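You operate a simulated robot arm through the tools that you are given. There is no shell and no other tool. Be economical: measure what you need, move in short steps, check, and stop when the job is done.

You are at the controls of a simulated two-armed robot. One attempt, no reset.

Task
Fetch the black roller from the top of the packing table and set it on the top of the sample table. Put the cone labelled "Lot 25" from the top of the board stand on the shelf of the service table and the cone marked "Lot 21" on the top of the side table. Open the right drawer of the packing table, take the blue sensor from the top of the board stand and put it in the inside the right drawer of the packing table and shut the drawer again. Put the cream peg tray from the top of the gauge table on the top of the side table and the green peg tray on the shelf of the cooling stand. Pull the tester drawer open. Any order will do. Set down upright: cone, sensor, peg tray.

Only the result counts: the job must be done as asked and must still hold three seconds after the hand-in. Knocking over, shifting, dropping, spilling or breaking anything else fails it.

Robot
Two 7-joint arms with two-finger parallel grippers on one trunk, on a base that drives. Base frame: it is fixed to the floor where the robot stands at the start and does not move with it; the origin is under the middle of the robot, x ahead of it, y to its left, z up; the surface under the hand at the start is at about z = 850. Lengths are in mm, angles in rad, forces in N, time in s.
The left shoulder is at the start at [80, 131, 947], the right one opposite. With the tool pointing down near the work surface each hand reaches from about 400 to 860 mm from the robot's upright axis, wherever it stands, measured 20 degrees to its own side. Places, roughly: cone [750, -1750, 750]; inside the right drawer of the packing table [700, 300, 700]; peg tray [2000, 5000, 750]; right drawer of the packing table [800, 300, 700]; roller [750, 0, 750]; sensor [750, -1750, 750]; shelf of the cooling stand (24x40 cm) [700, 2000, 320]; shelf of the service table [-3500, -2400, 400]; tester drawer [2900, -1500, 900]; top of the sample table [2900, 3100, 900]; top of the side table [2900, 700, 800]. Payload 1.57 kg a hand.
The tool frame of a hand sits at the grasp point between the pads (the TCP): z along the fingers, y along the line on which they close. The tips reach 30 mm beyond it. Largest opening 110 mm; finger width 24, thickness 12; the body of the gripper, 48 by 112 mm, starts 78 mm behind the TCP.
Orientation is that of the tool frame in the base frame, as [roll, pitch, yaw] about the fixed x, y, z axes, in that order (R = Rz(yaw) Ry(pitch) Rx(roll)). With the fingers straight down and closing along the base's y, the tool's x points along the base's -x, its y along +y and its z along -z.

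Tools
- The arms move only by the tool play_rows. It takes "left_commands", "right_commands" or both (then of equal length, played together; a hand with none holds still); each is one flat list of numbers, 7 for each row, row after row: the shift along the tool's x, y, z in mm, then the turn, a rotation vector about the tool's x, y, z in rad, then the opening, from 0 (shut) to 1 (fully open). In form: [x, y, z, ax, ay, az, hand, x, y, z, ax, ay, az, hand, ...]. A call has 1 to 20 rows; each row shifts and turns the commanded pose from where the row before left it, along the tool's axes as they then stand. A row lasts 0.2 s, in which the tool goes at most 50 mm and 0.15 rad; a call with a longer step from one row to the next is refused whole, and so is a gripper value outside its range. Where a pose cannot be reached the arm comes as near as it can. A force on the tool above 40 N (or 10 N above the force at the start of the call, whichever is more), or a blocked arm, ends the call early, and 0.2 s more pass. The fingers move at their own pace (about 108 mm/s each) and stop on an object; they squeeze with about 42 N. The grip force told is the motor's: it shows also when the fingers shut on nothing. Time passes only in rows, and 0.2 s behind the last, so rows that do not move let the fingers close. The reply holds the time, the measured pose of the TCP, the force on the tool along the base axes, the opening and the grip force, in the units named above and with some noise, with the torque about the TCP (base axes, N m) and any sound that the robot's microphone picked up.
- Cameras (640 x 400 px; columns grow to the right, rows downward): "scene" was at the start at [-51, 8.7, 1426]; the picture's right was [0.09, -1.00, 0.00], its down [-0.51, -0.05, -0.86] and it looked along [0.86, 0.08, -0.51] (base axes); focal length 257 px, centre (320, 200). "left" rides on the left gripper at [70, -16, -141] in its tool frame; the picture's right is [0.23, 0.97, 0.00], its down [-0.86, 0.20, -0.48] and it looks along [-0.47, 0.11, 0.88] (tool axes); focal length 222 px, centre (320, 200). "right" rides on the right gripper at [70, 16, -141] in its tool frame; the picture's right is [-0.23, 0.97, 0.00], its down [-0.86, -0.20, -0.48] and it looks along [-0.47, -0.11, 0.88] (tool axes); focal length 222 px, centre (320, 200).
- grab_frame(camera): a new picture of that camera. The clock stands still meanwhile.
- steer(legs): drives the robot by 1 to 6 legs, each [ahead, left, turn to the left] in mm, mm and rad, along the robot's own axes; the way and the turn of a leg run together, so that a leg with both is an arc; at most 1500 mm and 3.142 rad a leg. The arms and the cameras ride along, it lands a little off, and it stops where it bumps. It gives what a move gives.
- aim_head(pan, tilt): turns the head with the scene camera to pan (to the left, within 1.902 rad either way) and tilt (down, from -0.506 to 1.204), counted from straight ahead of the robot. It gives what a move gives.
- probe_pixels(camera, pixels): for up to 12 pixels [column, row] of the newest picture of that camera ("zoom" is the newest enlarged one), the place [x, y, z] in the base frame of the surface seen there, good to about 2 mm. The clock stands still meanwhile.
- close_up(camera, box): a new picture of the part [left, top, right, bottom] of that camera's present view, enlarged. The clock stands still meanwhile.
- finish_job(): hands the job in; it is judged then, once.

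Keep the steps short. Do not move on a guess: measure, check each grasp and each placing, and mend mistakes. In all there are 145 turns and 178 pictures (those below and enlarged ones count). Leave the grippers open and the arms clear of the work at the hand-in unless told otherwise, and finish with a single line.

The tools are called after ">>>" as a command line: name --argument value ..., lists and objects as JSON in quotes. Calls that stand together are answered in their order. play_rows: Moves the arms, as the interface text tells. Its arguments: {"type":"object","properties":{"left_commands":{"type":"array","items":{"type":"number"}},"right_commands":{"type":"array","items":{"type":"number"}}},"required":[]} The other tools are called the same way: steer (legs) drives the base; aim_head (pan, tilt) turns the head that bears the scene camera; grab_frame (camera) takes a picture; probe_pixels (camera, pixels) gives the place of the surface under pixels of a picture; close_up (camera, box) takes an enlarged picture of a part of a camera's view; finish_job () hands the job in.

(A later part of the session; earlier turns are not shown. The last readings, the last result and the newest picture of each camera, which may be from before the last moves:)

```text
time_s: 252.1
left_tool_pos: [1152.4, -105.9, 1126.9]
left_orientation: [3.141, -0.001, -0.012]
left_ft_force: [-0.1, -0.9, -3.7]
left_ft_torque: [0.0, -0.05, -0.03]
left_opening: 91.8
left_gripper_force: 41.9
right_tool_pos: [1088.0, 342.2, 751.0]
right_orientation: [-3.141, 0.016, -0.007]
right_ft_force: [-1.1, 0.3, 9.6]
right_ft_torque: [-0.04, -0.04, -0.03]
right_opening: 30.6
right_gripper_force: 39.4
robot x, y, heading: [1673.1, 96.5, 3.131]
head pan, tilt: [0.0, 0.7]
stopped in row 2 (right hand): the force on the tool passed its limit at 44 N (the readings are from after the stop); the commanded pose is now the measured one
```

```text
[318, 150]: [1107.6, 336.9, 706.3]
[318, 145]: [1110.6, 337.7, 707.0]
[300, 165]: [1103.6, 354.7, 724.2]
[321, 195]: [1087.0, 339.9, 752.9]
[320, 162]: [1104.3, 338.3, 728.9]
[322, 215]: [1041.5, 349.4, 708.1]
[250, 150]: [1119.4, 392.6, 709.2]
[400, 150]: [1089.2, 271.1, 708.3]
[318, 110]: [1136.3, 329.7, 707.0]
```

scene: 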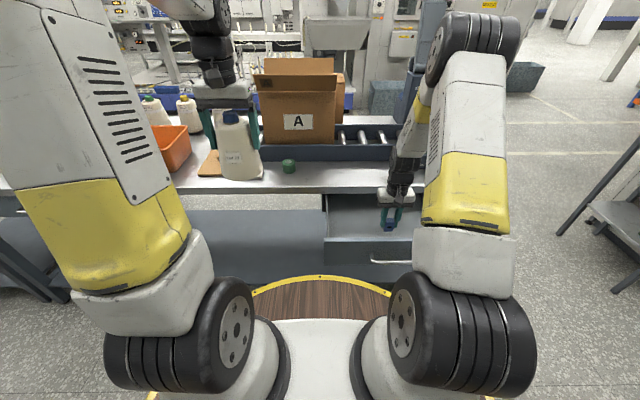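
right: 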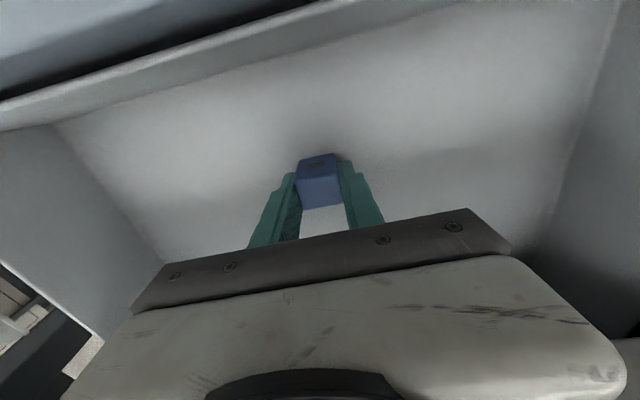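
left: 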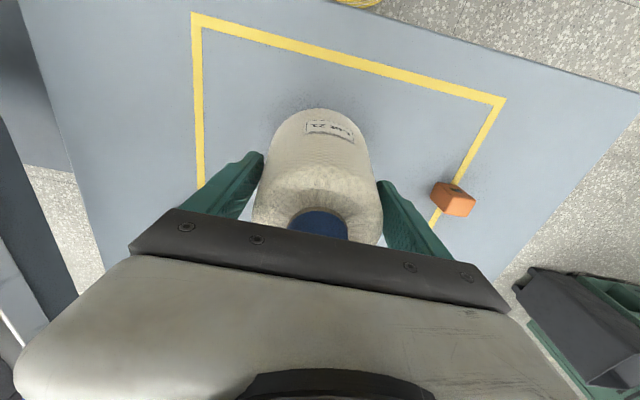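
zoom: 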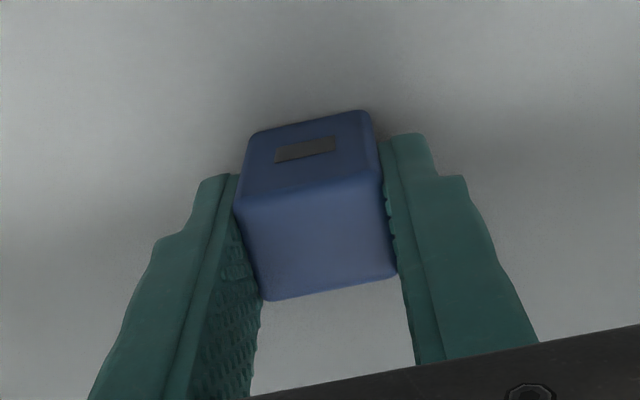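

The tool feels the floor (sensor bottom ≈ z 716, visually nearly touching). Release and check.

>>> play_rows --right_commands '[0, 0, 0, 0, 0, 0, 0.35, 0, 0, 0, 0, 0, 0, 0.6, 0, 0, 0, 0, 0, 0, 0.6]'

>>> grab_frame --camera "right"

>>> probe_pixels --camera "right" --pixels '[[321, 195], [320, 162], [310, 185], [318, 175]]'

```text
time_s: 252.9
left_tool_pos: [1152.8, -105.7, 1127.3]
left_orientation: [3.14, 0.0, -0.01]
left_ft_force: [-0.1, 0.0, -3.2]
left_ft_torque: [-0.01, -0.03, 0.01]
left_opening: 91.6
left_gripper_force: 42.2
right_tool_pos: [1087.4, 343.0, 750.0]
right_orientation: [-3.14, 0.012, -0.005]
right_ft_force: [-0.1, 1.1, 0.1]
right_ft_torque: [0.03, -0.03, 0.0]
right_opening: 66.0
right_gripper_force: 0.0
robot x, y, heading: [1669.6, 94.2, 3.132]
head pan, tilt: [0.0, 0.7]
```

```text
91 pictures are left
```

right: 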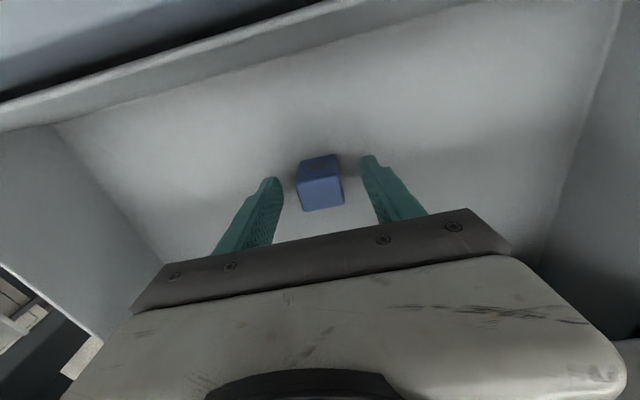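

```text
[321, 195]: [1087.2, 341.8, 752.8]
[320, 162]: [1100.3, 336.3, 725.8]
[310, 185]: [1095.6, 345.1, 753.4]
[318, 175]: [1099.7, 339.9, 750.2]
```

Sensor stands in the drawer. Raise the hand, back off, and turn the tool horizontal again for shutting.

>>> play_rows --right_commands '[0, 0, -30, 0, 0, 0, 0.6, 0, 0, -50, 0, 0, 0, 0.6, 0, 0, -50, 0, 0, 0, 0.6, 0, 0, -50, 0, 0, 0, 0.6, 0, 0, -50, 0, 0, 0, 0.6, 0, 0, -50, 0, 0, 0, 0.6, 0, 0, -50, 0, 0, 0, 0.6]'

>>> steer --legs '[[-270, 0, 0.009]]'

>>> close_up --camera "scene" --box '[290, 120, 480, 240]'

>>> play_rows --right_commands '[-3, 0, 46, 0, 0, 0, 0.6, -3, 0, 46, 0, 0, 0, 0.6, -3, 0, 46, 0, 0, 0, 0.6, -3, 0, 46, 0, 0, 0, 0.6, -3, 0, 46, 0, 0, 0, 0.6, -3, 0, 46, 0, 0, 0, 0.6, -3, 0, 16, 0, 0, 0, 0.6]'

>>> play_rows --right_commands '[0, 0, 0, -0.0864, -0.0864, 0.0864, 0.6, 0, 0, 0, -0.0864, -0.0864, 0.0864, 0.6, 0, 0, 0, -0.0864, -0.0864, 0.0864, 0.6, 0, 0, 0, -0.0864, -0.0864, 0.0864, 0.6, 0, 0, 0, -0.0864, -0.0864, 0.0864, 0.6, 0, 0, 0, -0.0864, -0.0864, 0.0864, 0.6, 0, 0, 0, -0.0864, -0.0864, 0.0864, 0.6, 0, 0, 0, -0.0864, -0.0864, 0.0864, 0.6, 0, 0, 0, -0.0864, -0.0864, 0.0864, 0.6, 0, 0, 0, -0.0864, -0.0864, 0.0864, 0.6, 0, 0, 0, -0.0864, -0.0864, 0.0864, 0.6, 0, 0, 0, -0.0864, -0.0864, 0.0864, 0.6, 0, 0, 0, -0.0864, -0.0864, 0.0864, 0.6, 0, 0, 0, -0.0864, -0.0864, 0.0864, 0.6, 0, 0, 0, 0, 0, 0, 0.6]'

>>> grab_frame --camera "right"

```text
time_s: 254.5
left_tool_pos: [1153.2, -104.8, 1126.9]
left_orientation: [-3.141, -0.001, -0.011]
left_ft_force: [-1.0, 0.4, -3.2]
left_ft_torque: [-0.01, -0.07, -0.01]
left_opening: 91.9
left_gripper_force: 41.3
right_tool_pos: [1093.4, 340.5, 1079.8]
right_orientation: [-3.139, 0.011, -0.004]
right_ft_force: [-0.7, -0.1, 0.4]
right_ft_torque: [-0.02, -0.01, 0.03]
right_opening: 66.1
right_gripper_force: 0.1
robot x, y, heading: [1671.8, 97.7, 3.13]
head pan, tilt: [0.0, 0.7]
```

```text
time_s: 256.4
left_tool_pos: [1422.1, -113.4, 1127.9]
left_orientation: [3.142, 0.0, 0.0]
left_ft_force: [0.0, 0.8, -3.4]
left_ft_torque: [-0.01, -0.01, 0.01]
left_opening: 91.9
left_gripper_force: 42.1
right_tool_pos: [1356.6, 332.0, 1079.3]
right_orientation: [-3.139, 0.011, 0.006]
right_ft_force: [0.0, -1.0, -0.3]
right_ft_torque: [-0.01, 0.0, -0.03]
right_opening: 65.9
right_gripper_force: 0.1
robot x, y, heading: [1934.0, 95.4, -3.142]
head pan, tilt: [0.0, 0.7]
```

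```text
3.33 times, centred on (385, 180) of scene
```

zoom: 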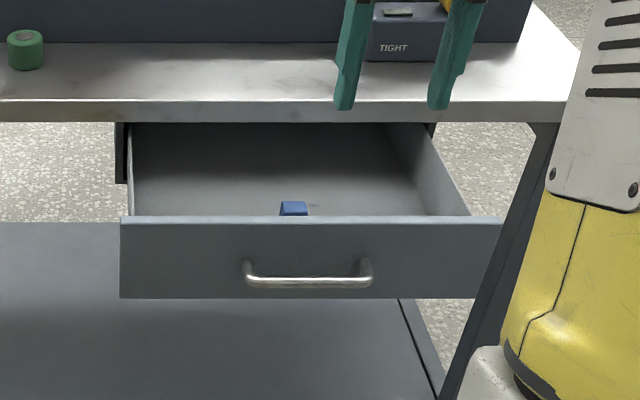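

```text
time_s: 258.0
left_tool_pos: [1421.4, -111.4, 1126.9]
left_orientation: [3.141, 0.0, 0.001]
left_ft_force: [0.5, 0.2, -2.6]
left_ft_torque: [-0.01, 0.03, 0.0]
left_opening: 91.7
left_gripper_force: 42.0
right_tool_pos: [1331.7, 332.1, 788.3]
right_orientation: [-3.139, 0.014, 0.005]
right_ft_force: [0.0, 0.2, 0.8]
right_ft_torque: [0.01, 0.01, 0.02]
right_opening: 65.9
right_gripper_force: 0.0
robot x, y, heading: [1936.5, 94.9, -3.142]
head pan, tilt: [0.0, 0.7]
```

```text
time_s: 261.2
left_tool_pos: [1421.7, -112.2, 1125.6]
left_orientation: [3.141, 0.0, 0.001]
left_ft_force: [-1.2, -0.1, -3.6]
left_ft_torque: [0.03, 0.01, 0.0]
left_opening: 91.7
left_gripper_force: 42.1
right_tool_pos: [1331.3, 333.9, 789.6]
right_orientation: [1.557, 0.001, -1.566]
right_ft_force: [-0.3, 1.3, 0.6]
right_ft_torque: [0.01, -0.02, 0.01]
right_opening: 65.9
right_gripper_force: 0.1
robot x, y, heading: [1935.2, 95.7, -3.144]
head pan, tilt: [0.0, 0.7]
```

```text
89 pictures are left
```

right: 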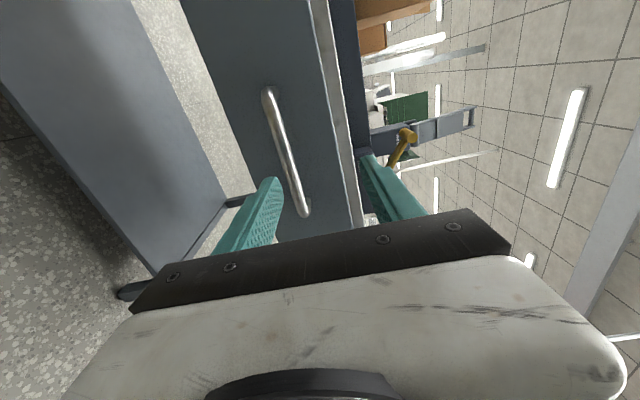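

>>> probe_pixels --camera "right" --pixels '[[275, 110], [285, 150], [300, 200]]'

>>> play_rows --right_commands '[0, -35, 0, 0, 0, 0, 0.5, 0, 0, 30, 0, 0, 0, 0.5, 0, 0, 0, 0, 0, 0, 0.5]'

>>> grab_frame --camera "right"

```text
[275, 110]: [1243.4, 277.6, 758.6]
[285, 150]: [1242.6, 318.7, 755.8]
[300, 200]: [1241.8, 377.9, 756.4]
```

```text
time_s: 262.0
left_tool_pos: [1422.4, -111.6, 1126.7]
left_orientation: [-3.14, -0.001, 0.002]
left_ft_force: [-0.1, -0.5, -2.7]
left_ft_torque: [0.01, -0.02, 0.0]
left_opening: 91.9
left_gripper_force: 41.9
right_tool_pos: [1299.6, 332.4, 755.4]
right_orientation: [1.557, 0.001, -1.564]
right_ft_force: [0.3, -0.2, -0.3]
right_ft_torque: [-0.02, -0.03, 0.03]
right_opening: 55.1
right_gripper_force: 0.0
robot x, y, heading: [1935.3, 93.8, -3.139]
head pan, tilt: [0.0, 0.7]
```

```text
88 pictures are left
```

right: 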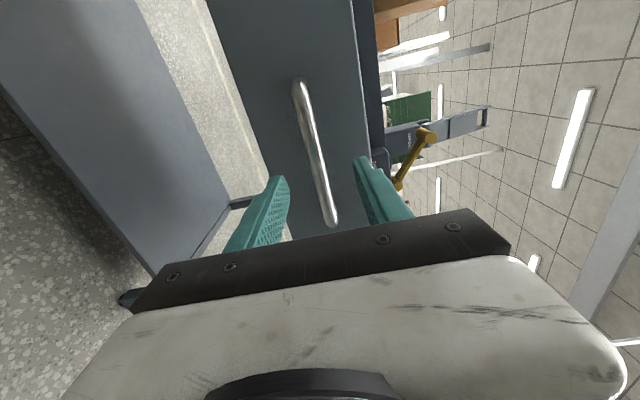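

>>> play_rows --right_commands '[0, 0, 30, 0, 0, 0, 0.5, 0, 0, 28, 0, 0, 0, 0.5, 0, 0, 0, 0, 0, 0, 0.2, 0, 0, 0, 0, 0, 0, 0, 0, 0, 0, 0, 0, 0, 0]'

>>> steer --legs '[[190, 0, 0]]'

>>> play_rows --right_commands '[0, 0, 10, 0, 0, 0, 0, 0, 0, 10, 0, 0, 0, 0, 0, 0, 6, 0, 0, 0, 0, 0, 0, 0, 0, 0, 0, 0]'

>>> grab_frame --camera "scene"

```text
time_s: 263.2
left_tool_pos: [1421.9, -111.8, 1126.0]
left_orientation: [-3.14, 0.0, 0.004]
left_ft_force: [-0.3, 0.2, -3.0]
left_ft_torque: [0.01, -0.02, -0.02]
left_opening: 92.0
left_gripper_force: 42.0
right_tool_pos: [1243.9, 333.7, 753.3]
right_orientation: [1.56, 0.001, -1.565]
right_ft_force: [-0.9, 1.9, -3.7]
right_ft_torque: [-0.17, -0.05, -0.25]
right_opening: 14.7
right_gripper_force: 30.6
robot x, y, heading: [1937.7, 96.7, -3.139]
head pan, tilt: [0.0, 0.7]
```

```text
time_s: 264.7
left_tool_pos: [1232.4, -114.5, 1126.9]
left_orientation: [-3.141, -0.001, 0.005]
left_ft_force: [-0.1, 0.5, -3.0]
left_ft_torque: [0.02, -0.02, -0.02]
left_opening: 91.7
left_gripper_force: 42.2
right_tool_pos: [1053.5, 332.8, 754.5]
right_orientation: [1.559, 0.002, -1.568]
right_ft_force: [-1.1, 24.7, -10.2]
right_ft_torque: [-0.1, -0.08, -0.33]
right_opening: 14.8
right_gripper_force: 31.0
robot x, y, heading: [1748.5, 94.0, -3.14]
head pan, tilt: [0.0, 0.7]
```

```text
time_s: 265.7
left_tool_pos: [1233.7, -113.4, 1126.1]
left_orientation: [-3.141, 0.0, 0.005]
left_ft_force: [0.9, 0.9, -3.9]
left_ft_torque: [-0.01, -0.07, 0.01]
left_opening: 92.0
left_gripper_force: 42.4
right_tool_pos: [1026.8, 333.0, 753.4]
right_orientation: [1.558, 0.003, -1.569]
right_ft_force: [-1.3, 5.4, -7.7]
right_ft_torque: [-0.17, -0.08, 0.61]
right_opening: 15.0
right_gripper_force: 30.5
robot x, y, heading: [1749.1, 94.2, -3.137]
head pan, tilt: [0.0, 0.7]
```

```text
87 pictures are left
```

scene: 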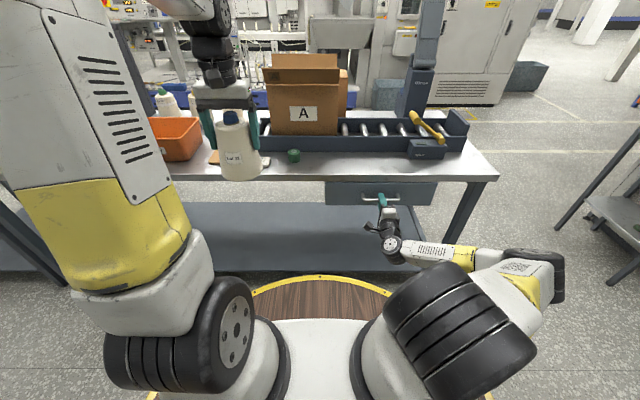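

>>> play_rows --right_commands '[0, 0, 8, 0, 0, 0, 0, 0, 0, 8, 0, 0, 0, 0, 0, 0, 4, 0, 0, 0, 0, 0, 0, 3, 0, 0, 0, 0, 0, 0, 0, 0, 0, 0, 0]'

>>> close_up --camera "scene" --box '[310, 150, 470, 250]'

>>> probe_pixels --camera "zoom" --pixels '[[100, 160], [180, 130], [430, 140], [100, 125], [250, 200]]'

```text
time_s: 266.9
left_tool_pos: [1234.4, -114.1, 1126.8]
left_orientation: [3.141, 0.0, 0.005]
left_ft_force: [-0.7, 0.2, -2.7]
left_ft_torque: [0.0, -0.01, -0.01]
left_opening: 91.5
left_gripper_force: 42.4
right_tool_pos: [1005.6, 333.0, 755.5]
right_orientation: [1.558, 0.004, -1.564]
right_ft_force: [25.0, 3.3, -3.1]
right_ft_torque: [-0.2, -0.01, -0.01]
right_opening: 14.7
right_gripper_force: 31.0
robot x, y, heading: [1743.7, 91.6, -3.142]
head pan, tilt: [0.0, 0.7]
```

```text
4.00 times, centred on (390, 200) of scene
```

zoom: 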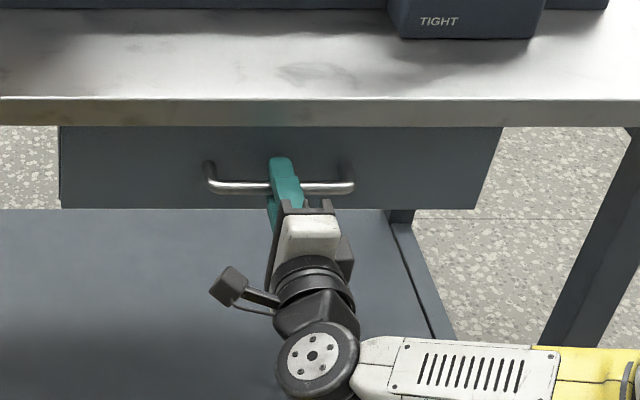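

```text
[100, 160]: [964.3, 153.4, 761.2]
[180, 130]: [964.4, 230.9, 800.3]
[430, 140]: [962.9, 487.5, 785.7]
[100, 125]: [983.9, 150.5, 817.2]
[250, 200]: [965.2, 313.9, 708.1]
```

Drawer shut (front at 965, 25 N against the stop). Release, withdraw with the base, turn the tool down again.

>>> play_rows --right_commands '[0, 0, 0, 0, 0, 0, 0.5, 0, 0, 0, 0, 0, 0, 0.5, 0, 0, -25, 0, 0, 0, 0.5, 0, 0, -40, 0, 0, 0, 0.5]'

>>> steer --legs '[[-150, 0, 0]]'

>>> play_rows --right_commands '[0, 0, 0, 0.0864, 0.0864, -0.0864, 0.6, 0, 0, 0, 0.0864, 0.0864, -0.0864, 0.6, 0, 0, 0, 0.0864, 0.0864, -0.0864, 0.6, 0, 0, 0, 0.0864, 0.0864, -0.0864, 0.6, 0, 0, 0, 0.0864, 0.0864, -0.0864, 0.6, 0, 0, 0, 0.0864, 0.0864, -0.0864, 0.6, 0, 0, 0, 0.0864, 0.0864, -0.0864, 0.6, 0, 0, 0, 0.0864, 0.0864, -0.0864, 0.6, 0, 0, 0, 0.0864, 0.0864, -0.0864, 0.6, 0, 0, 0, 0.0864, 0.0864, -0.0864, 0.6, 0, 0, 0, 0.0864, 0.0864, -0.0864, 0.6, 0, 0, 0, 0.0864, 0.0864, -0.0864, 0.6, 0, 0, 0, 0.0864, 0.0864, -0.0864, 0.6, 0, 0, 0, 0.0864, 0.0864, -0.0864, 0.6, 0, 0, -50, 0, 0, 0, 0.6, 0, 0, -50, 0, 0, 0, 0.6, 0, 0, -50, 0, 0, 0, 0.6, 0, 0, -50, 0, 0, 0, 0.6, 0, 0, -50, 0, 0, 0, 0.6, 0, 0, -50, 0, 0, 0, 0.6]'

>>> grab_frame --camera "scene"

>>> probe_pixels --camera "scene" --pixels '[[340, 195], [420, 195], [368, 200]]'

```text
time_s: 267.9
left_tool_pos: [1233.3, -115.3, 1127.1]
left_orientation: [3.14, 0.0, 0.004]
left_ft_force: [0.4, -0.3, -3.1]
left_ft_torque: [0.0, -0.03, -0.03]
left_opening: 91.8
left_gripper_force: 42.4
right_tool_pos: [1069.2, 331.6, 754.4]
right_orientation: [1.559, 0.0, -1.567]
right_ft_force: [0.4, 0.6, -0.4]
right_ft_torque: [0.0, 0.0, 0.01]
right_opening: 54.9
right_gripper_force: 0.1
robot x, y, heading: [1745.4, 93.9, -3.136]
head pan, tilt: [0.0, 0.7]
```

```text
time_s: 269.3
left_tool_pos: [1385.2, -112.5, 1126.8]
left_orientation: [3.14, 0.0, 0.005]
left_ft_force: [-0.8, 0.4, -3.0]
left_ft_torque: [0.01, -0.03, 0.0]
left_opening: 92.0
left_gripper_force: 42.0
right_tool_pos: [1222.6, 332.3, 754.6]
right_orientation: [1.559, 0.003, -1.568]
right_ft_force: [0.3, 0.4, 0.5]
right_ft_torque: [0.03, -0.02, 0.01]
right_opening: 55.1
right_gripper_force: 0.1
robot x, y, heading: [1899.6, 93.4, -3.138]
head pan, tilt: [0.0, 0.7]
```

```text
time_s: 273.5
left_tool_pos: [1387.3, -113.4, 1125.2]
left_orientation: [3.142, 0.001, 0.005]
left_ft_force: [0.2, -0.3, -3.8]
left_ft_torque: [0.0, -0.04, 0.01]
left_opening: 91.7
left_gripper_force: 41.8
right_tool_pos: [1226.6, 330.0, 1053.9]
right_orientation: [-3.141, 0.01, 0.003]
right_ft_force: [-0.3, 0.2, -0.1]
right_ft_torque: [-0.02, -0.01, 0.0]
right_opening: 66.1
right_gripper_force: 0.0
robot x, y, heading: [1900.8, 96.2, -3.135]
head pan, tilt: [0.0, 0.7]
```

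```text
85 pictures are left
```

scene: 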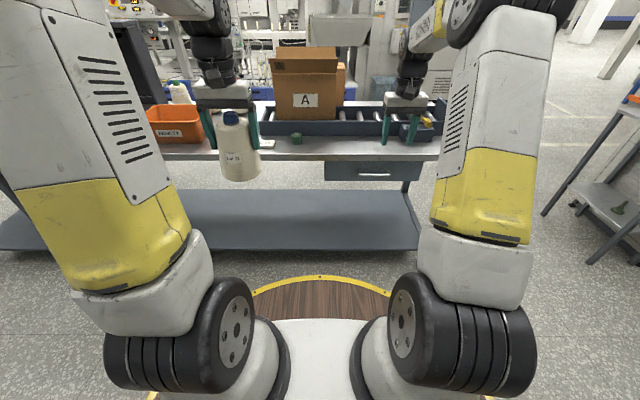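

```text
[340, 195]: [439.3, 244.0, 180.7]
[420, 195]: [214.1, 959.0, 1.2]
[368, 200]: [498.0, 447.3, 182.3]
```

Drawer shut. Pull right hand in and raise, turn to face the side table and bring the cone over a free spot (2720,632).

>>> play_rows --right_commands '[45, 0, -15, 0, 0, 0, 0.6, 45, 0, -25, 0, 0, 0, 0.6, 45, 0, -25, 0, 0, 0, 0.6, 20, 0, -20, 0, 0, 0, 0.6]'

>>> steer --legs '[[0, 0, 3.136], [0, 327, 0], [200, 0, 0]]'

>>> grab_frame --camera "scene"

```text
refused: row 2 steps farther than a row can; nothing moved
```

```text
time_s: 284.1
left_tool_pos: [2633.4, 608.1, 1127.2]
left_orientation: [3.141, 0.0, 3.108]
left_ft_force: [0.6, 0.4, -3.7]
left_ft_torque: [0.01, -0.01, 0.01]
left_opening: 91.4
left_gripper_force: 42.1
right_tool_pos: [2777.4, 158.1, 1053.2]
right_orientation: [-3.136, 0.011, 3.108]
right_ft_force: [0.5, -0.4, 0.1]
right_ft_torque: [0.0, -0.01, 0.02]
right_opening: 66.0
right_gripper_force: 0.0
robot x, y, heading: [2111.4, 416.2, -0.031]
head pan, tilt: [0.0, 0.7]
```

```text
84 pictures are left
```

scene: 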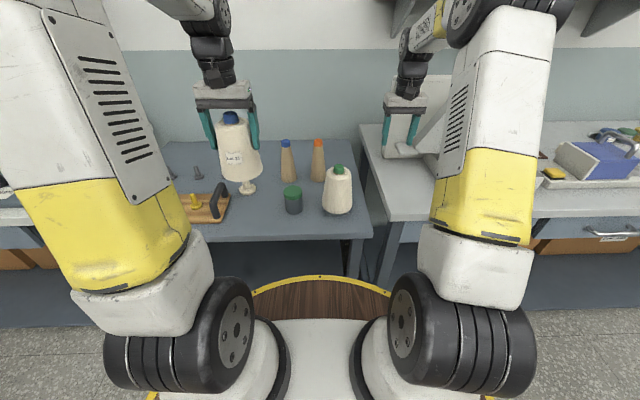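

>>> play_rows --right_commands '[40, 0, -20, 0, 0, 0, 0.6, 40, 0, -20, 0, 0, 0, 0.6, 40, 0, -20, 0, 0, 0, 0.6, 40, 0, -20, 0, 0, 0, 0.6]'

>>> steer --legs '[[93, 8, 0.031]]'

>>> grab_frame --camera "left"

```text
time_s: 285.1
left_tool_pos: [2632.8, 607.4, 1127.0]
left_orientation: [3.141, -0.001, 3.109]
left_ft_force: [0.8, -0.2, -4.4]
left_ft_torque: [-0.01, 0.07, 0.0]
left_opening: 91.3
left_gripper_force: 42.4
right_tool_pos: [2616.6, 164.3, 1130.4]
right_orientation: [-3.14, 0.013, 3.108]
right_ft_force: [0.6, 0.3, -0.3]
right_ft_torque: [-0.01, 0.05, 0.0]
right_opening: 65.8
right_gripper_force: 0.1
robot x, y, heading: [2112.6, 418.1, -0.03]
head pan, tilt: [0.0, 0.7]
```

```text
time_s: 286.2
left_tool_pos: [2718.4, 630.6, 1126.9]
left_orientation: [-3.141, 0.001, 3.139]
left_ft_force: [-0.4, 0.0, -3.8]
left_ft_torque: [-0.01, 0.03, 0.0]
left_opening: 91.5
left_gripper_force: 42.2
right_tool_pos: [2715.2, 187.8, 1131.1]
right_orientation: [-3.139, 0.011, 3.138]
right_ft_force: [-0.2, -0.1, 0.6]
right_ft_torque: [-0.01, -0.02, 0.0]
right_opening: 65.9
right_gripper_force: 0.0
robot x, y, heading: [2203.8, 422.0, -0.008]
head pan, tilt: [0.0, 0.7]
```

```text
83 pictures are left
```

left: 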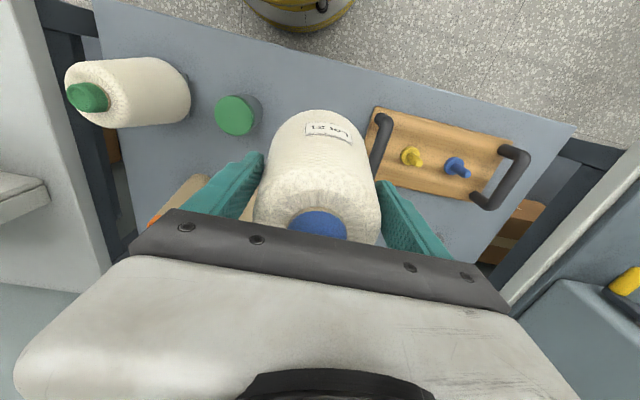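

Lower the cone: bottom is 100 below TCP, target TCP ≈900.

>>> play_rows --left_commands '[0, 0, 48, 0, 0, 0, 0, 0, 0, 48, 0, 0, 0, 0, 0, 0, 48, 0, 0, 0, 0, 0, 0, 48, 0, 0, 0, 0, 0, 0, 25, 0, 0, 0, 0, 0, 0, 0, 0, 0, 0, 0]'

>>> grab_frame --camera "scene"

```text
time_s: 287.6
left_tool_pos: [2717.4, 629.6, 911.9]
left_orientation: [3.141, 0.003, 3.139]
left_ft_force: [-7.7, -0.2, 35.1]
left_ft_torque: [0.08, 0.51, -0.1]
left_opening: 91.4
left_gripper_force: 42.1
right_tool_pos: [2713.9, 186.4, 1131.2]
right_orientation: [-3.14, 0.014, 3.139]
right_ft_force: [-0.1, -0.3, -0.2]
right_ft_torque: [0.02, 0.04, 0.04]
right_opening: 66.2
right_gripper_force: 0.1
robot x, y, heading: [2203.3, 423.6, -0.001]
head pan, tilt: [0.0, 0.7]
```

```text
82 pictures are left
```

scene: 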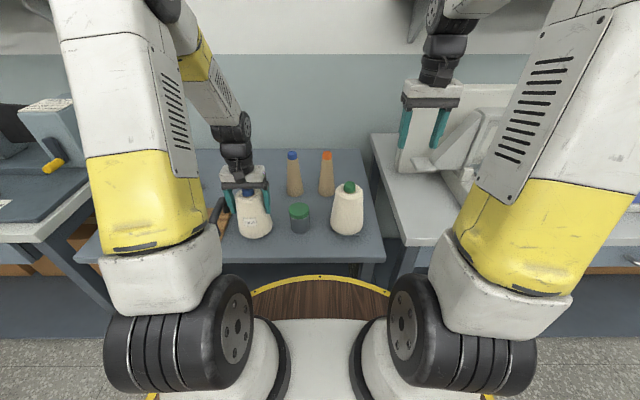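

Touching at TCP 912 (35 N). Ease up 2 mm and look.

>>> play_rows --left_commands '[0, 0, -2, 0, 0, 0, 0, 0, 0, 0, 0, 0, 0, 0]'

>>> grab_frame --camera "left"

>>> close_up --camera "scene" --box '[180, 140, 340, 270]'

```text
time_s: 288.2
left_tool_pos: [2718.0, 629.3, 912.1]
left_orientation: [3.14, 0.002, 3.14]
left_ft_force: [1.5, -1.1, 16.7]
left_ft_torque: [0.13, -0.53, 0.0]
left_opening: 91.5
left_gripper_force: 42.4
right_tool_pos: [2715.3, 186.1, 1130.2]
right_orientation: [-3.14, 0.014, 3.137]
right_ft_force: [0.3, 0.0, -0.2]
right_ft_torque: [0.03, 0.0, 0.01]
right_opening: 65.8
right_gripper_force: 0.1
robot x, y, heading: [2202.5, 423.6, 0.0]
head pan, tilt: [0.0, 0.7]
```

```text
81 pictures are left
```

left: 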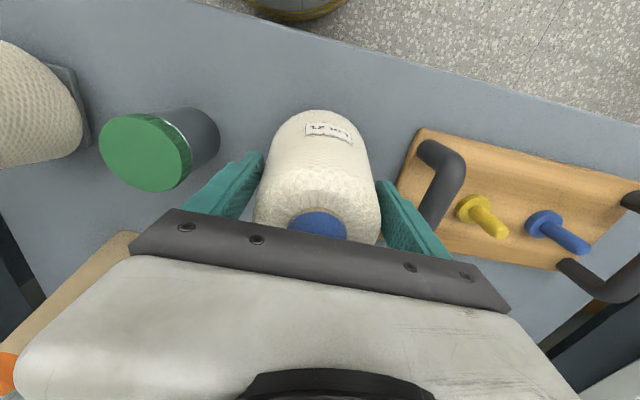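

```text
3.08 times, centred on (260, 205) of scene
```

zoom: 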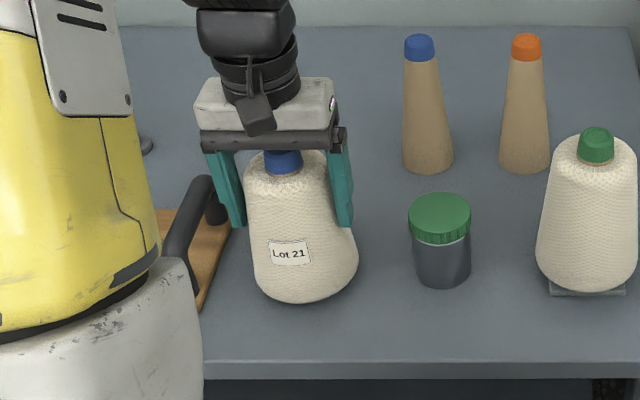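

Upright. Open fully and rise.

>>> play_rows --left_commands '[0, 0, 0, 0, 0, 0, 1, 0, 0, 0, 0, 0, 0, 1, 0, 0, -20, 0, 0, 0, 1, 0, 0, -45, 0, 0, 0, 1, 0, 0, -50, 0, 0, 0, 1, 0, 0, -50, 0, 0, 0, 1, 0, 0, -50, 0, 0, 0, 1]'

>>> grab_frame --camera "left"

>>> grab_frame --camera "scene"

```text
time_s: 289.9
left_tool_pos: [2720.7, 630.1, 1126.3]
left_orientation: [-3.141, -0.002, 3.14]
left_ft_force: [-0.1, -0.2, -0.8]
left_ft_torque: [0.0, 0.0, -0.02]
left_opening: 110.2
left_gripper_force: 0.1
right_tool_pos: [2716.0, 186.0, 1130.3]
right_orientation: [-3.141, 0.012, 3.138]
right_ft_force: [0.2, 0.6, 0.1]
right_ft_torque: [0.0, 0.01, -0.02]
right_opening: 66.0
right_gripper_force: 0.0
robot x, y, heading: [2201.5, 419.2, -0.004]
head pan, tilt: [0.0, 0.7]
```

```text
79 pictures are left
```

left: 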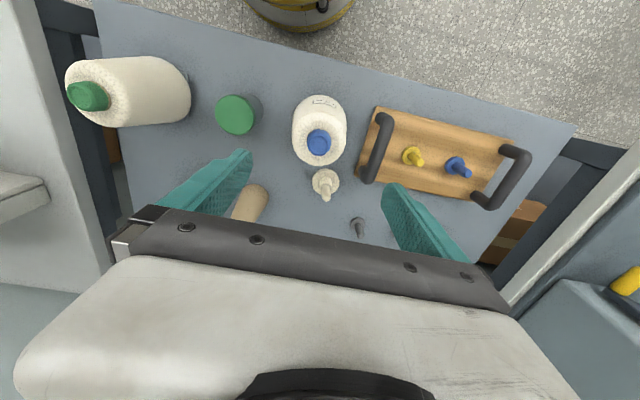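

```text
78 pictures are left
```

scene: 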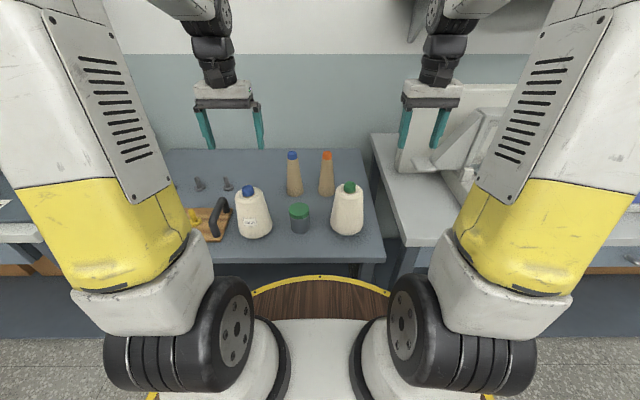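

Lot 21 and cream tray stand well. Now go for Lot 25: drive along the aisle to y≈-2400 and look for a way round the board stand.

>>> steer --legs '[[-480, 0, 0], [0, -1380, 0], [0, -1100, 0], [0, 0, -1.571]]'

>>> aim_head --pan 0.0 --tilt 0.5

>>> grab_frame --camera "scene"

>>> aim_head --pan -1.2 --tilt 0.5

>>> grab_frame --camera "scene"

```text
time_s: 308.2
left_tool_pos: [1888.6, -2561.8, 1125.3]
left_orientation: [3.141, 0.001, 1.559]
left_ft_force: [0.2, -0.1, 0.1]
left_ft_torque: [0.01, -0.01, 0.0]
left_opening: 110.1
left_gripper_force: 0.0
right_tool_pos: [1445.7, -2552.5, 1130.3]
right_orientation: [-3.14, 0.012, 1.556]
right_ft_force: [0.6, 0.3, 0.1]
right_ft_torque: [0.0, -0.02, -0.01]
right_opening: 66.3
right_gripper_force: 0.0
robot x, y, heading: [1689.6, -2041.9, -1.58]
head pan, tilt: [0.0, 0.7]
```

```text
time_s: 309.0
left_tool_pos: [1888.6, -2561.7, 1126.1]
left_orientation: [-3.141, -0.001, 1.561]
left_ft_force: [-0.4, -0.1, 0.0]
left_ft_torque: [0.0, -0.01, -0.02]
left_opening: 110.2
left_gripper_force: 0.2
right_tool_pos: [1445.6, -2552.8, 1129.7]
right_orientation: [-3.14, 0.013, 1.558]
right_ft_force: [0.4, -0.1, -0.3]
right_ft_torque: [-0.03, -0.01, 0.01]
right_opening: 66.1
right_gripper_force: 0.0
robot x, y, heading: [1691.1, -2039.3, -1.584]
head pan, tilt: [0.0, 0.499]
```

```text
77 pictures are left
```

scene: 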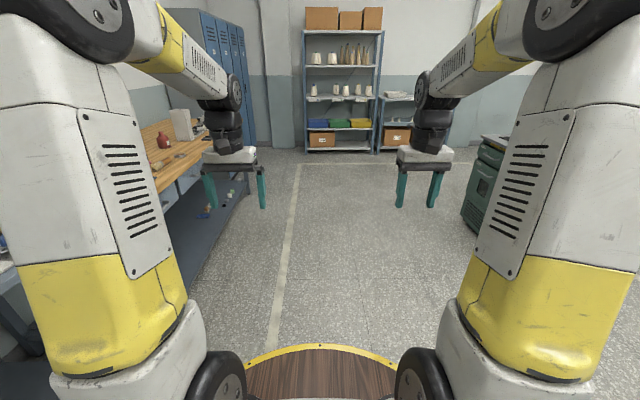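

```text
time_s: 310.4
left_tool_pos: [1889.3, -2561.3, 1125.6]
left_orientation: [3.14, -0.001, 1.557]
left_ft_force: [0.9, 0.4, -0.6]
left_ft_torque: [0.0, -0.03, 0.01]
left_opening: 109.8
left_gripper_force: 0.0
right_tool_pos: [1446.9, -2551.0, 1130.7]
right_orientation: [-3.141, 0.012, 1.557]
right_ft_force: [-0.6, 0.9, 0.2]
right_ft_torque: [-0.01, 0.02, -0.01]
right_opening: 66.1
right_gripper_force: 0.2
robot x, y, heading: [1689.8, -2041.6, -1.584]
head pan, tilt: [-1.201, 0.499]
```

```text
76 pictures are left
```

scene: 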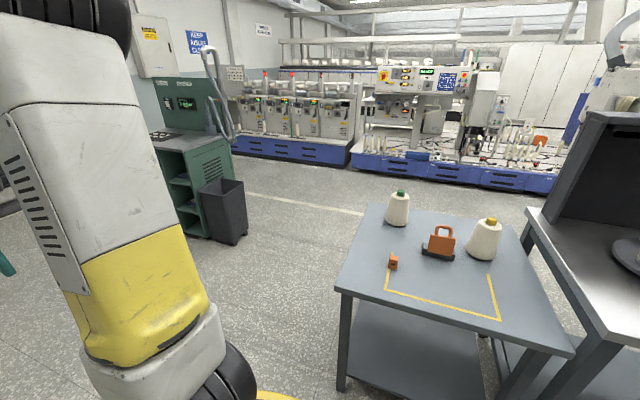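

>>> probe_pixels --camera "scene" --pixels '[[230, 244], [246, 238], [203, 190], [345, 385], [340, 290], [364, 210], [300, 225], [370, 180], [245, 195], [200, 235]]'

>>> close_up --camera "scene" --box '[370, 175, 530, 285]'

```text
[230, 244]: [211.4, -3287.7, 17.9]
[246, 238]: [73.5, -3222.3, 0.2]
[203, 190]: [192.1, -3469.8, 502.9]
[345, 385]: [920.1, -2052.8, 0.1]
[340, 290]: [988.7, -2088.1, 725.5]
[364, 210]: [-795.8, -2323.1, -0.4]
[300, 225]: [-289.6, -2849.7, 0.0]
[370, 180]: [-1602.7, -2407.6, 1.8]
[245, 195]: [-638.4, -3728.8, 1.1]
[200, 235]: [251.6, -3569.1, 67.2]
```

```text
3.64 times, centred on (450, 230) of scene
```

zoom: 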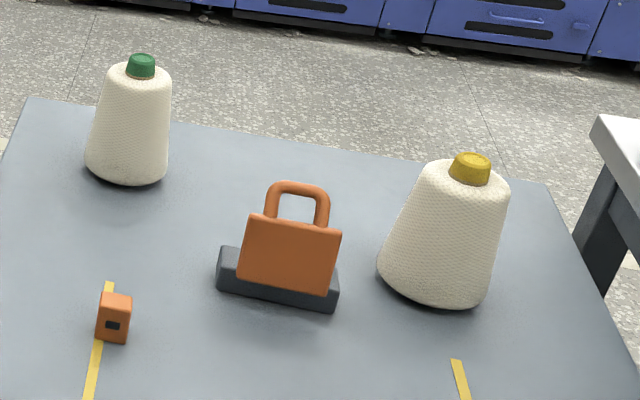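

>>> steer --legs '[[600, 0, 0], [0, 0, -1.557], [1300, 0, 0]]'

```text
time_s: 323.6
left_tool_pos: [-121.8, -2865.1, 1125.9]
left_orientation: [-3.141, 0.002, 0.013]
left_ft_force: [-0.4, -0.2, 0.6]
left_ft_torque: [0.0, 0.02, 0.01]
left_opening: 110.0
left_gripper_force: 0.0
right_tool_pos: [-121.7, -2422.4, 1131.3]
right_orientation: [-3.138, 0.012, 0.011]
right_ft_force: [0.3, 0.0, -0.3]
right_ft_torque: [-0.02, 0.01, 0.01]
right_opening: 65.8
right_gripper_force: 0.1
robot x, y, heading: [393.8, -2652.0, -3.131]
head pan, tilt: [-1.201, 0.499]
```

Passing cleanly. Continue 600, turn back to face +x, strafe left in front of the stand and look.

>>> steer --legs '[[650, 0, -0.01], [0, 0, -3.14], [0, 850, 0]]'

>>> aim_head --pan 0 --tilt 0.7

>>> grab_frame --camera "scene"

```text
time_s: 338.7
left_tool_pos: [302.3, -1621.3, 1125.6]
left_orientation: [3.14, -0.002, 3.11]
left_ft_force: [-0.2, 0.2, 0.0]
left_ft_torque: [0.02, 0.0, 0.03]
left_opening: 110.0
left_gripper_force: 0.0
right_tool_pos: [283.5, -2063.4, 1130.6]
right_orientation: [-3.14, 0.012, 3.108]
right_ft_force: [0.0, -0.6, 0.6]
right_ft_torque: [-0.02, 0.01, 0.02]
right_opening: 66.0
right_gripper_force: 0.1
robot x, y, heading: [-223.6, -1810.1, -0.033]
head pan, tilt: [-1.201, 0.499]
```

```text
time_s: 340.1
left_tool_pos: [301.4, -1621.0, 1126.2]
left_orientation: [3.141, -0.001, 3.111]
left_ft_force: [0.2, 1.3, -0.4]
left_ft_torque: [0.01, 0.01, 0.03]
left_opening: 110.2
left_gripper_force: 0.1
right_tool_pos: [281.4, -2062.6, 1130.6]
right_orientation: [-3.14, 0.012, 3.11]
right_ft_force: [-0.2, -0.7, 0.3]
right_ft_torque: [0.04, -0.02, 0.01]
right_opening: 66.0
right_gripper_force: 0.0
robot x, y, heading: [-222.7, -1807.9, -0.031]
head pan, tilt: [0.0, 0.7]
```

```text
74 pictures are left
```

scene: 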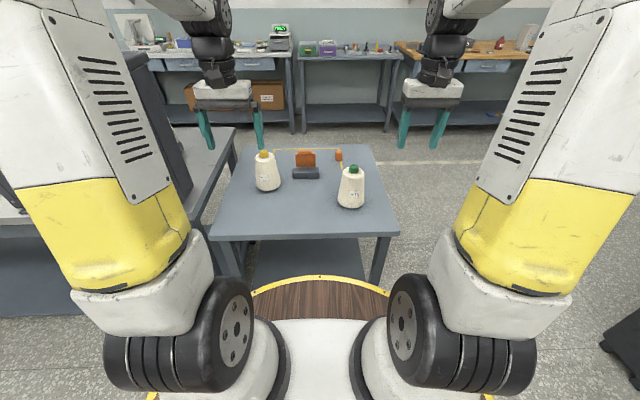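

>>> close_up --camera "scene" --box '[240, 140, 380, 220]'

>>> aim_head --pan 1.9 --tilt 0.4

>>> grab_frame --camera "scene"

>>> aim_head --pan -1.9 --tilt 0.4

>>> grab_frame --camera "scene"

```text
4.57 times, centred on (310, 180) of scene
```

zoom: 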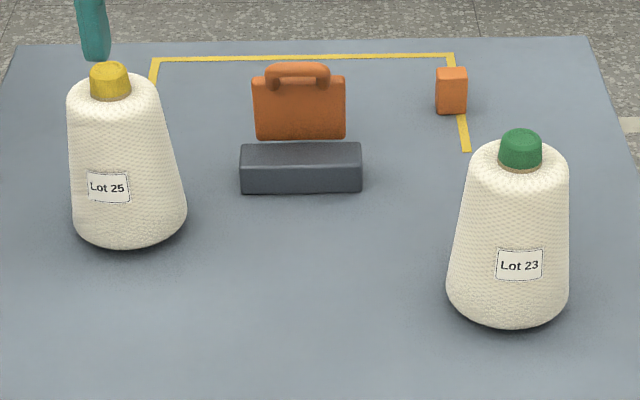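

```text
time_s: 341.9
left_tool_pos: [300.6, -1620.8, 1126.8]
left_orientation: [3.141, 0.001, 3.11]
left_ft_force: [0.1, 0.1, 1.5]
left_ft_torque: [0.0, -0.04, -0.01]
left_opening: 109.9
left_gripper_force: 0.1
right_tool_pos: [283.6, -2063.8, 1129.6]
right_orientation: [-3.14, 0.014, 3.109]
right_ft_force: [-0.4, 1.2, -0.2]
right_ft_torque: [-0.02, 0.01, -0.01]
right_opening: 65.8
right_gripper_force: 0.1
robot x, y, heading: [-224.6, -1810.4, -0.033]
head pan, tilt: [1.901, 0.4]
```

```text
72 pictures are left
```

scene: 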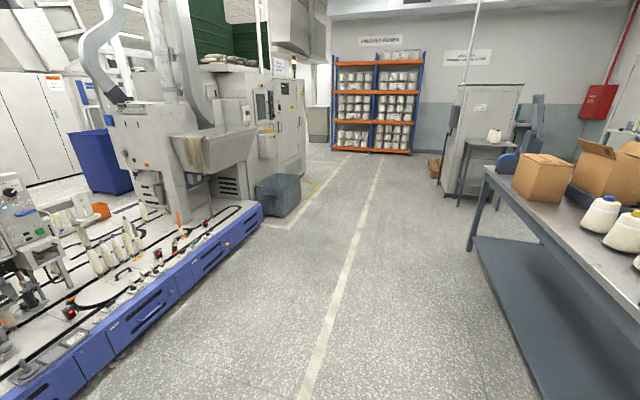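

```text
time_s: 345.1
left_tool_pos: [301.6, -1620.1, 1124.8]
left_orientation: [-3.141, -0.001, 3.111]
left_ft_force: [0.0, -0.1, -0.3]
left_ft_torque: [0.03, 0.01, 0.0]
left_opening: 109.8
left_gripper_force: 0.0
right_tool_pos: [282.7, -2062.5, 1130.7]
right_orientation: [-3.14, 0.013, 3.109]
right_ft_force: [-0.4, 0.1, -0.2]
right_ft_torque: [-0.02, -0.01, 0.02]
right_opening: 65.8
right_gripper_force: 0.0
robot x, y, heading: [-222.4, -1810.6, -0.03]
head pan, tilt: [-1.901, 0.4]
```

```text
71 pictures are left
```

scene: 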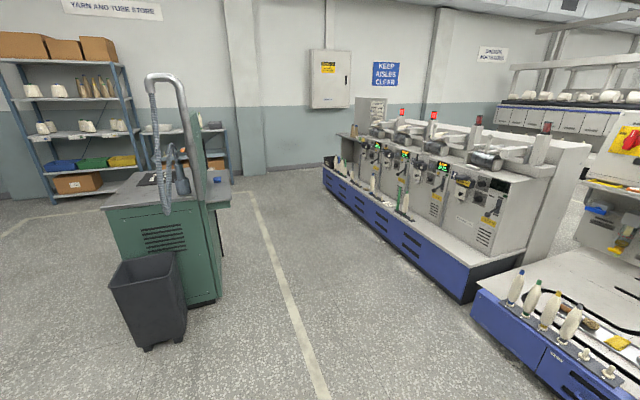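

Lot 25 is the yellow-capped cone (668,-1617). Map the way to the service table: probe machine bases.

>>> probe_pixels --camera "scene" --pixels '[[325, 190], [463, 302], [470, 318], [500, 262], [580, 205], [350, 170], [300, 180], [480, 290], [545, 240], [560, 400], [150, 345], [490, 275]]'

>>> close_up --camera "scene" --box '[420, 120, 640, 320]'

```text
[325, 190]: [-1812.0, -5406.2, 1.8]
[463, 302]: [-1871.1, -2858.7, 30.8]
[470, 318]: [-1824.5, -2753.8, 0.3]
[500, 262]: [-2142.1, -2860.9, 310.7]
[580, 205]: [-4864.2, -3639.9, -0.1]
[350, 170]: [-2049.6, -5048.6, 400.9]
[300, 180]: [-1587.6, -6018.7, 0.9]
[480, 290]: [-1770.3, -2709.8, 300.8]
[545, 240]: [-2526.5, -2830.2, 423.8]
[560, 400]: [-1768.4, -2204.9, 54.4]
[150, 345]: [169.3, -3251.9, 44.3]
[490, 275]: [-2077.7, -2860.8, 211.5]
```

```text
2.00 times, centred on (530, 220) of scene
```

zoom: 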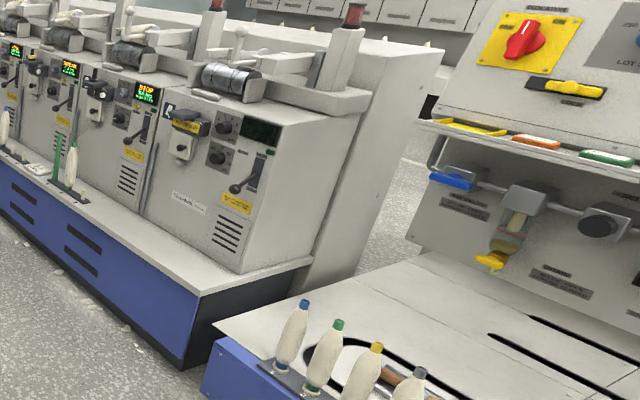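

>>> aim_head --pan 0.1 --tilt 0.8

>>> steer --legs '[[0, 50, 0.031], [215, 0, 0]]'

>>> close_up --camera "scene" --box '[220, 110, 400, 240]'

```text
time_s: 347.0
left_tool_pos: [300.8, -1620.2, 1126.4]
left_orientation: [-3.142, 0.0, 3.109]
left_ft_force: [-0.2, -0.3, 0.1]
left_ft_torque: [-0.01, 0.01, -0.02]
left_opening: 110.1
left_gripper_force: 0.1
right_tool_pos: [282.5, -2062.8, 1130.3]
right_orientation: [-3.14, 0.011, 3.109]
right_ft_force: [-0.9, -0.3, 0.4]
right_ft_torque: [-0.02, -0.04, 0.03]
right_opening: 65.8
right_gripper_force: 0.0
robot x, y, heading: [-221.9, -1812.7, -0.03]
head pan, tilt: [0.099, 0.799]
```

```text
time_s: 349.2
left_tool_pos: [515.0, -1552.4, 1126.8]
left_orientation: [-3.141, -0.001, -3.139]
left_ft_force: [0.2, -0.5, 0.3]
left_ft_torque: [0.0, -0.01, 0.0]
left_opening: 109.9
left_gripper_force: 0.0
right_tool_pos: [512.0, -1995.2, 1131.1]
right_orientation: [-3.14, 0.012, -3.141]
right_ft_force: [-0.2, -0.2, -0.1]
right_ft_torque: [0.02, -0.01, -0.02]
right_opening: 65.9
right_gripper_force: 0.3
robot x, y, heading: [1.0, -1760.6, 0.003]
head pan, tilt: [0.099, 0.799]
```

```text
3.08 times, centred on (310, 175) of scene
```

zoom: 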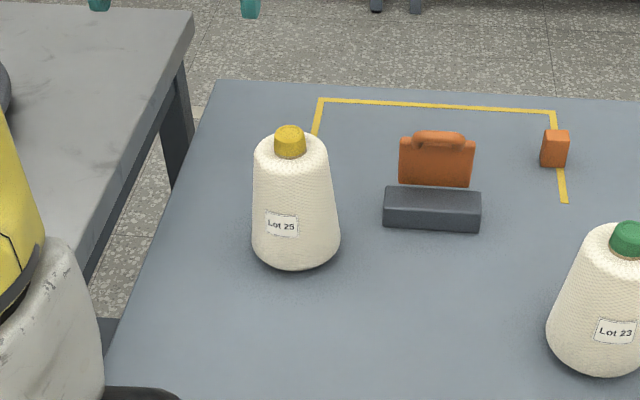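

>>> probe_pixels --camera "zoom" --pixels '[[289, 130], [276, 140], [304, 142], [256, 155], [326, 155], [290, 170], [294, 265], [253, 235], [339, 235], [120, 360], [170, 20], [210, 90]]'

>>> grab_frame --camera "left"

```text
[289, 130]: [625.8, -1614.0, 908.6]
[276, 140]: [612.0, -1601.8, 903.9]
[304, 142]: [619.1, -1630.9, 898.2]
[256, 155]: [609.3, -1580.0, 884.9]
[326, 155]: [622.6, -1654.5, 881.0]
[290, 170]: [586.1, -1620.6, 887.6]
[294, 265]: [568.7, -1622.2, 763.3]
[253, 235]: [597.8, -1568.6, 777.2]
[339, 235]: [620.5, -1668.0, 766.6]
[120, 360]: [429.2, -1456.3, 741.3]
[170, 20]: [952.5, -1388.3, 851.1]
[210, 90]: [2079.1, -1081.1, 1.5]
```

```text
68 pictures are left
```

left: 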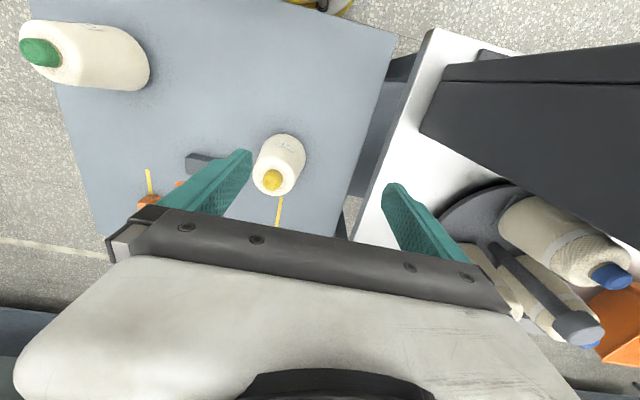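

Cone axis ≈(618,-1617). Tilt the left tool forward 0.87 and come to a pre-approach point.

>>> play_rows --left_commands '[0, 0, 0, 0, -0.145, 0, 1, 0, 0, 0, 0, -0.145, 0, 1, 0, 0, 0, 0, -0.145, 0, 1, 0, 0, 0, 0, -0.145, 0, 1, 0, 0, 0, 0, -0.145, 0, 1, 0, 0, 0, 0, -0.145, 0, 1, 27, -10.8, 23.6, 0, 0, 0, 1, 27, -10.8, 23.6, 0, 0, 0, 1, 27, -10.8, 23.6, 0, 0, 0, 1, 27, -10.8, 23.6, 0, 0, 0, 1, 27, -10.8, 23.6, 0, 0, 0, 1, 27, -10.8, 23.6, 0, 0, 0, 1, 0, 0, 0, 0, 0, 0, 1]'

>>> grab_frame --camera "left"

>>> grab_frame --camera "scene"

```text
time_s: 352.0
left_tool_pos: [552.7, -1614.9, 919.6]
left_orientation: [-3.141, 0.87, -3.14]
left_ft_force: [0.7, -0.1, 0.2]
left_ft_torque: [0.01, -0.05, 0.01]
left_opening: 109.9
left_gripper_force: 0.0
left hand out of reach, approached as far as the arm can: row 8, 9, 10, 11
right_tool_pos: [510.3, -1994.8, 1130.3]
right_orientation: [-3.14, 0.013, 3.141]
right_ft_force: [-0.2, -0.3, -0.1]
right_ft_torque: [-0.01, 0.0, 0.01]
right_opening: 66.1
right_gripper_force: 0.1
robot x, y, heading: [-0.5, -1758.5, 0.003]
head pan, tilt: [0.099, 0.799]
```

```text
67 pictures are left
```

left: 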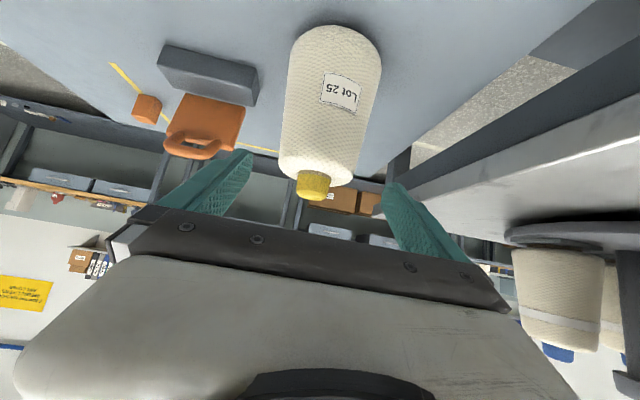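

```text
66 pictures are left
```

scene: 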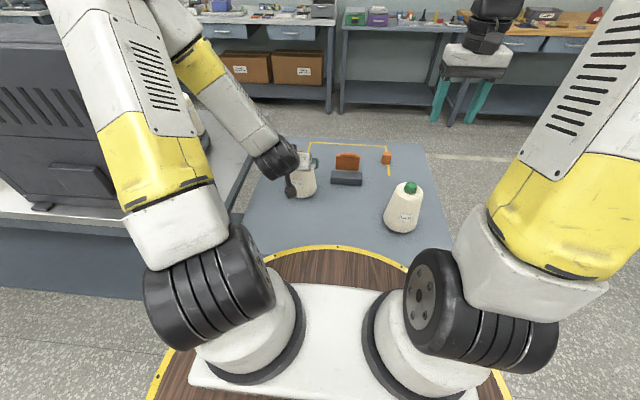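

Straddling correctly (centred on the cone). Advance to the grip point.

>>> play_rows --left_commands '[7, -0.5, 27.2, 0, 0, 0, 1, 7, -0.5, 27.2, 0, 0, 0, 1, 7, -0.5, 27.2, 0, 0, 0, 1, 7, -0.5, 27.2, 0, 0, 0, 1, 0, 0, 0, 0, 0, 0, 1]'

>>> grab_frame --camera "left"

```text
time_s: 353.2
left_tool_pos: [618.1, -1616.3, 828.2]
left_orientation: [-3.141, 0.869, -3.14]
left_ft_force: [0.3, 0.0, -0.2]
left_ft_torque: [0.0, 0.0, 0.01]
left_opening: 110.1
left_gripper_force: 0.1
right_tool_pos: [511.5, -1994.0, 1131.3]
right_orientation: [-3.139, 0.012, -3.142]
right_ft_force: [0.5, -1.3, -0.5]
right_ft_torque: [0.0, -0.01, 0.0]
right_opening: 66.2
right_gripper_force: 0.1
robot x, y, heading: [-3.5, -1760.9, 0.002]
head pan, tilt: [0.099, 0.799]
```

```text
65 pictures are left
```

left: 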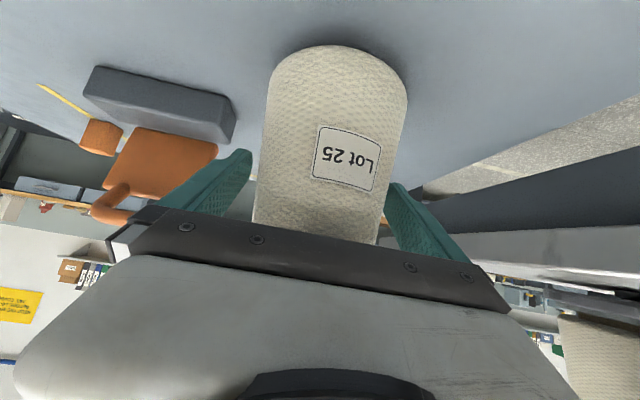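

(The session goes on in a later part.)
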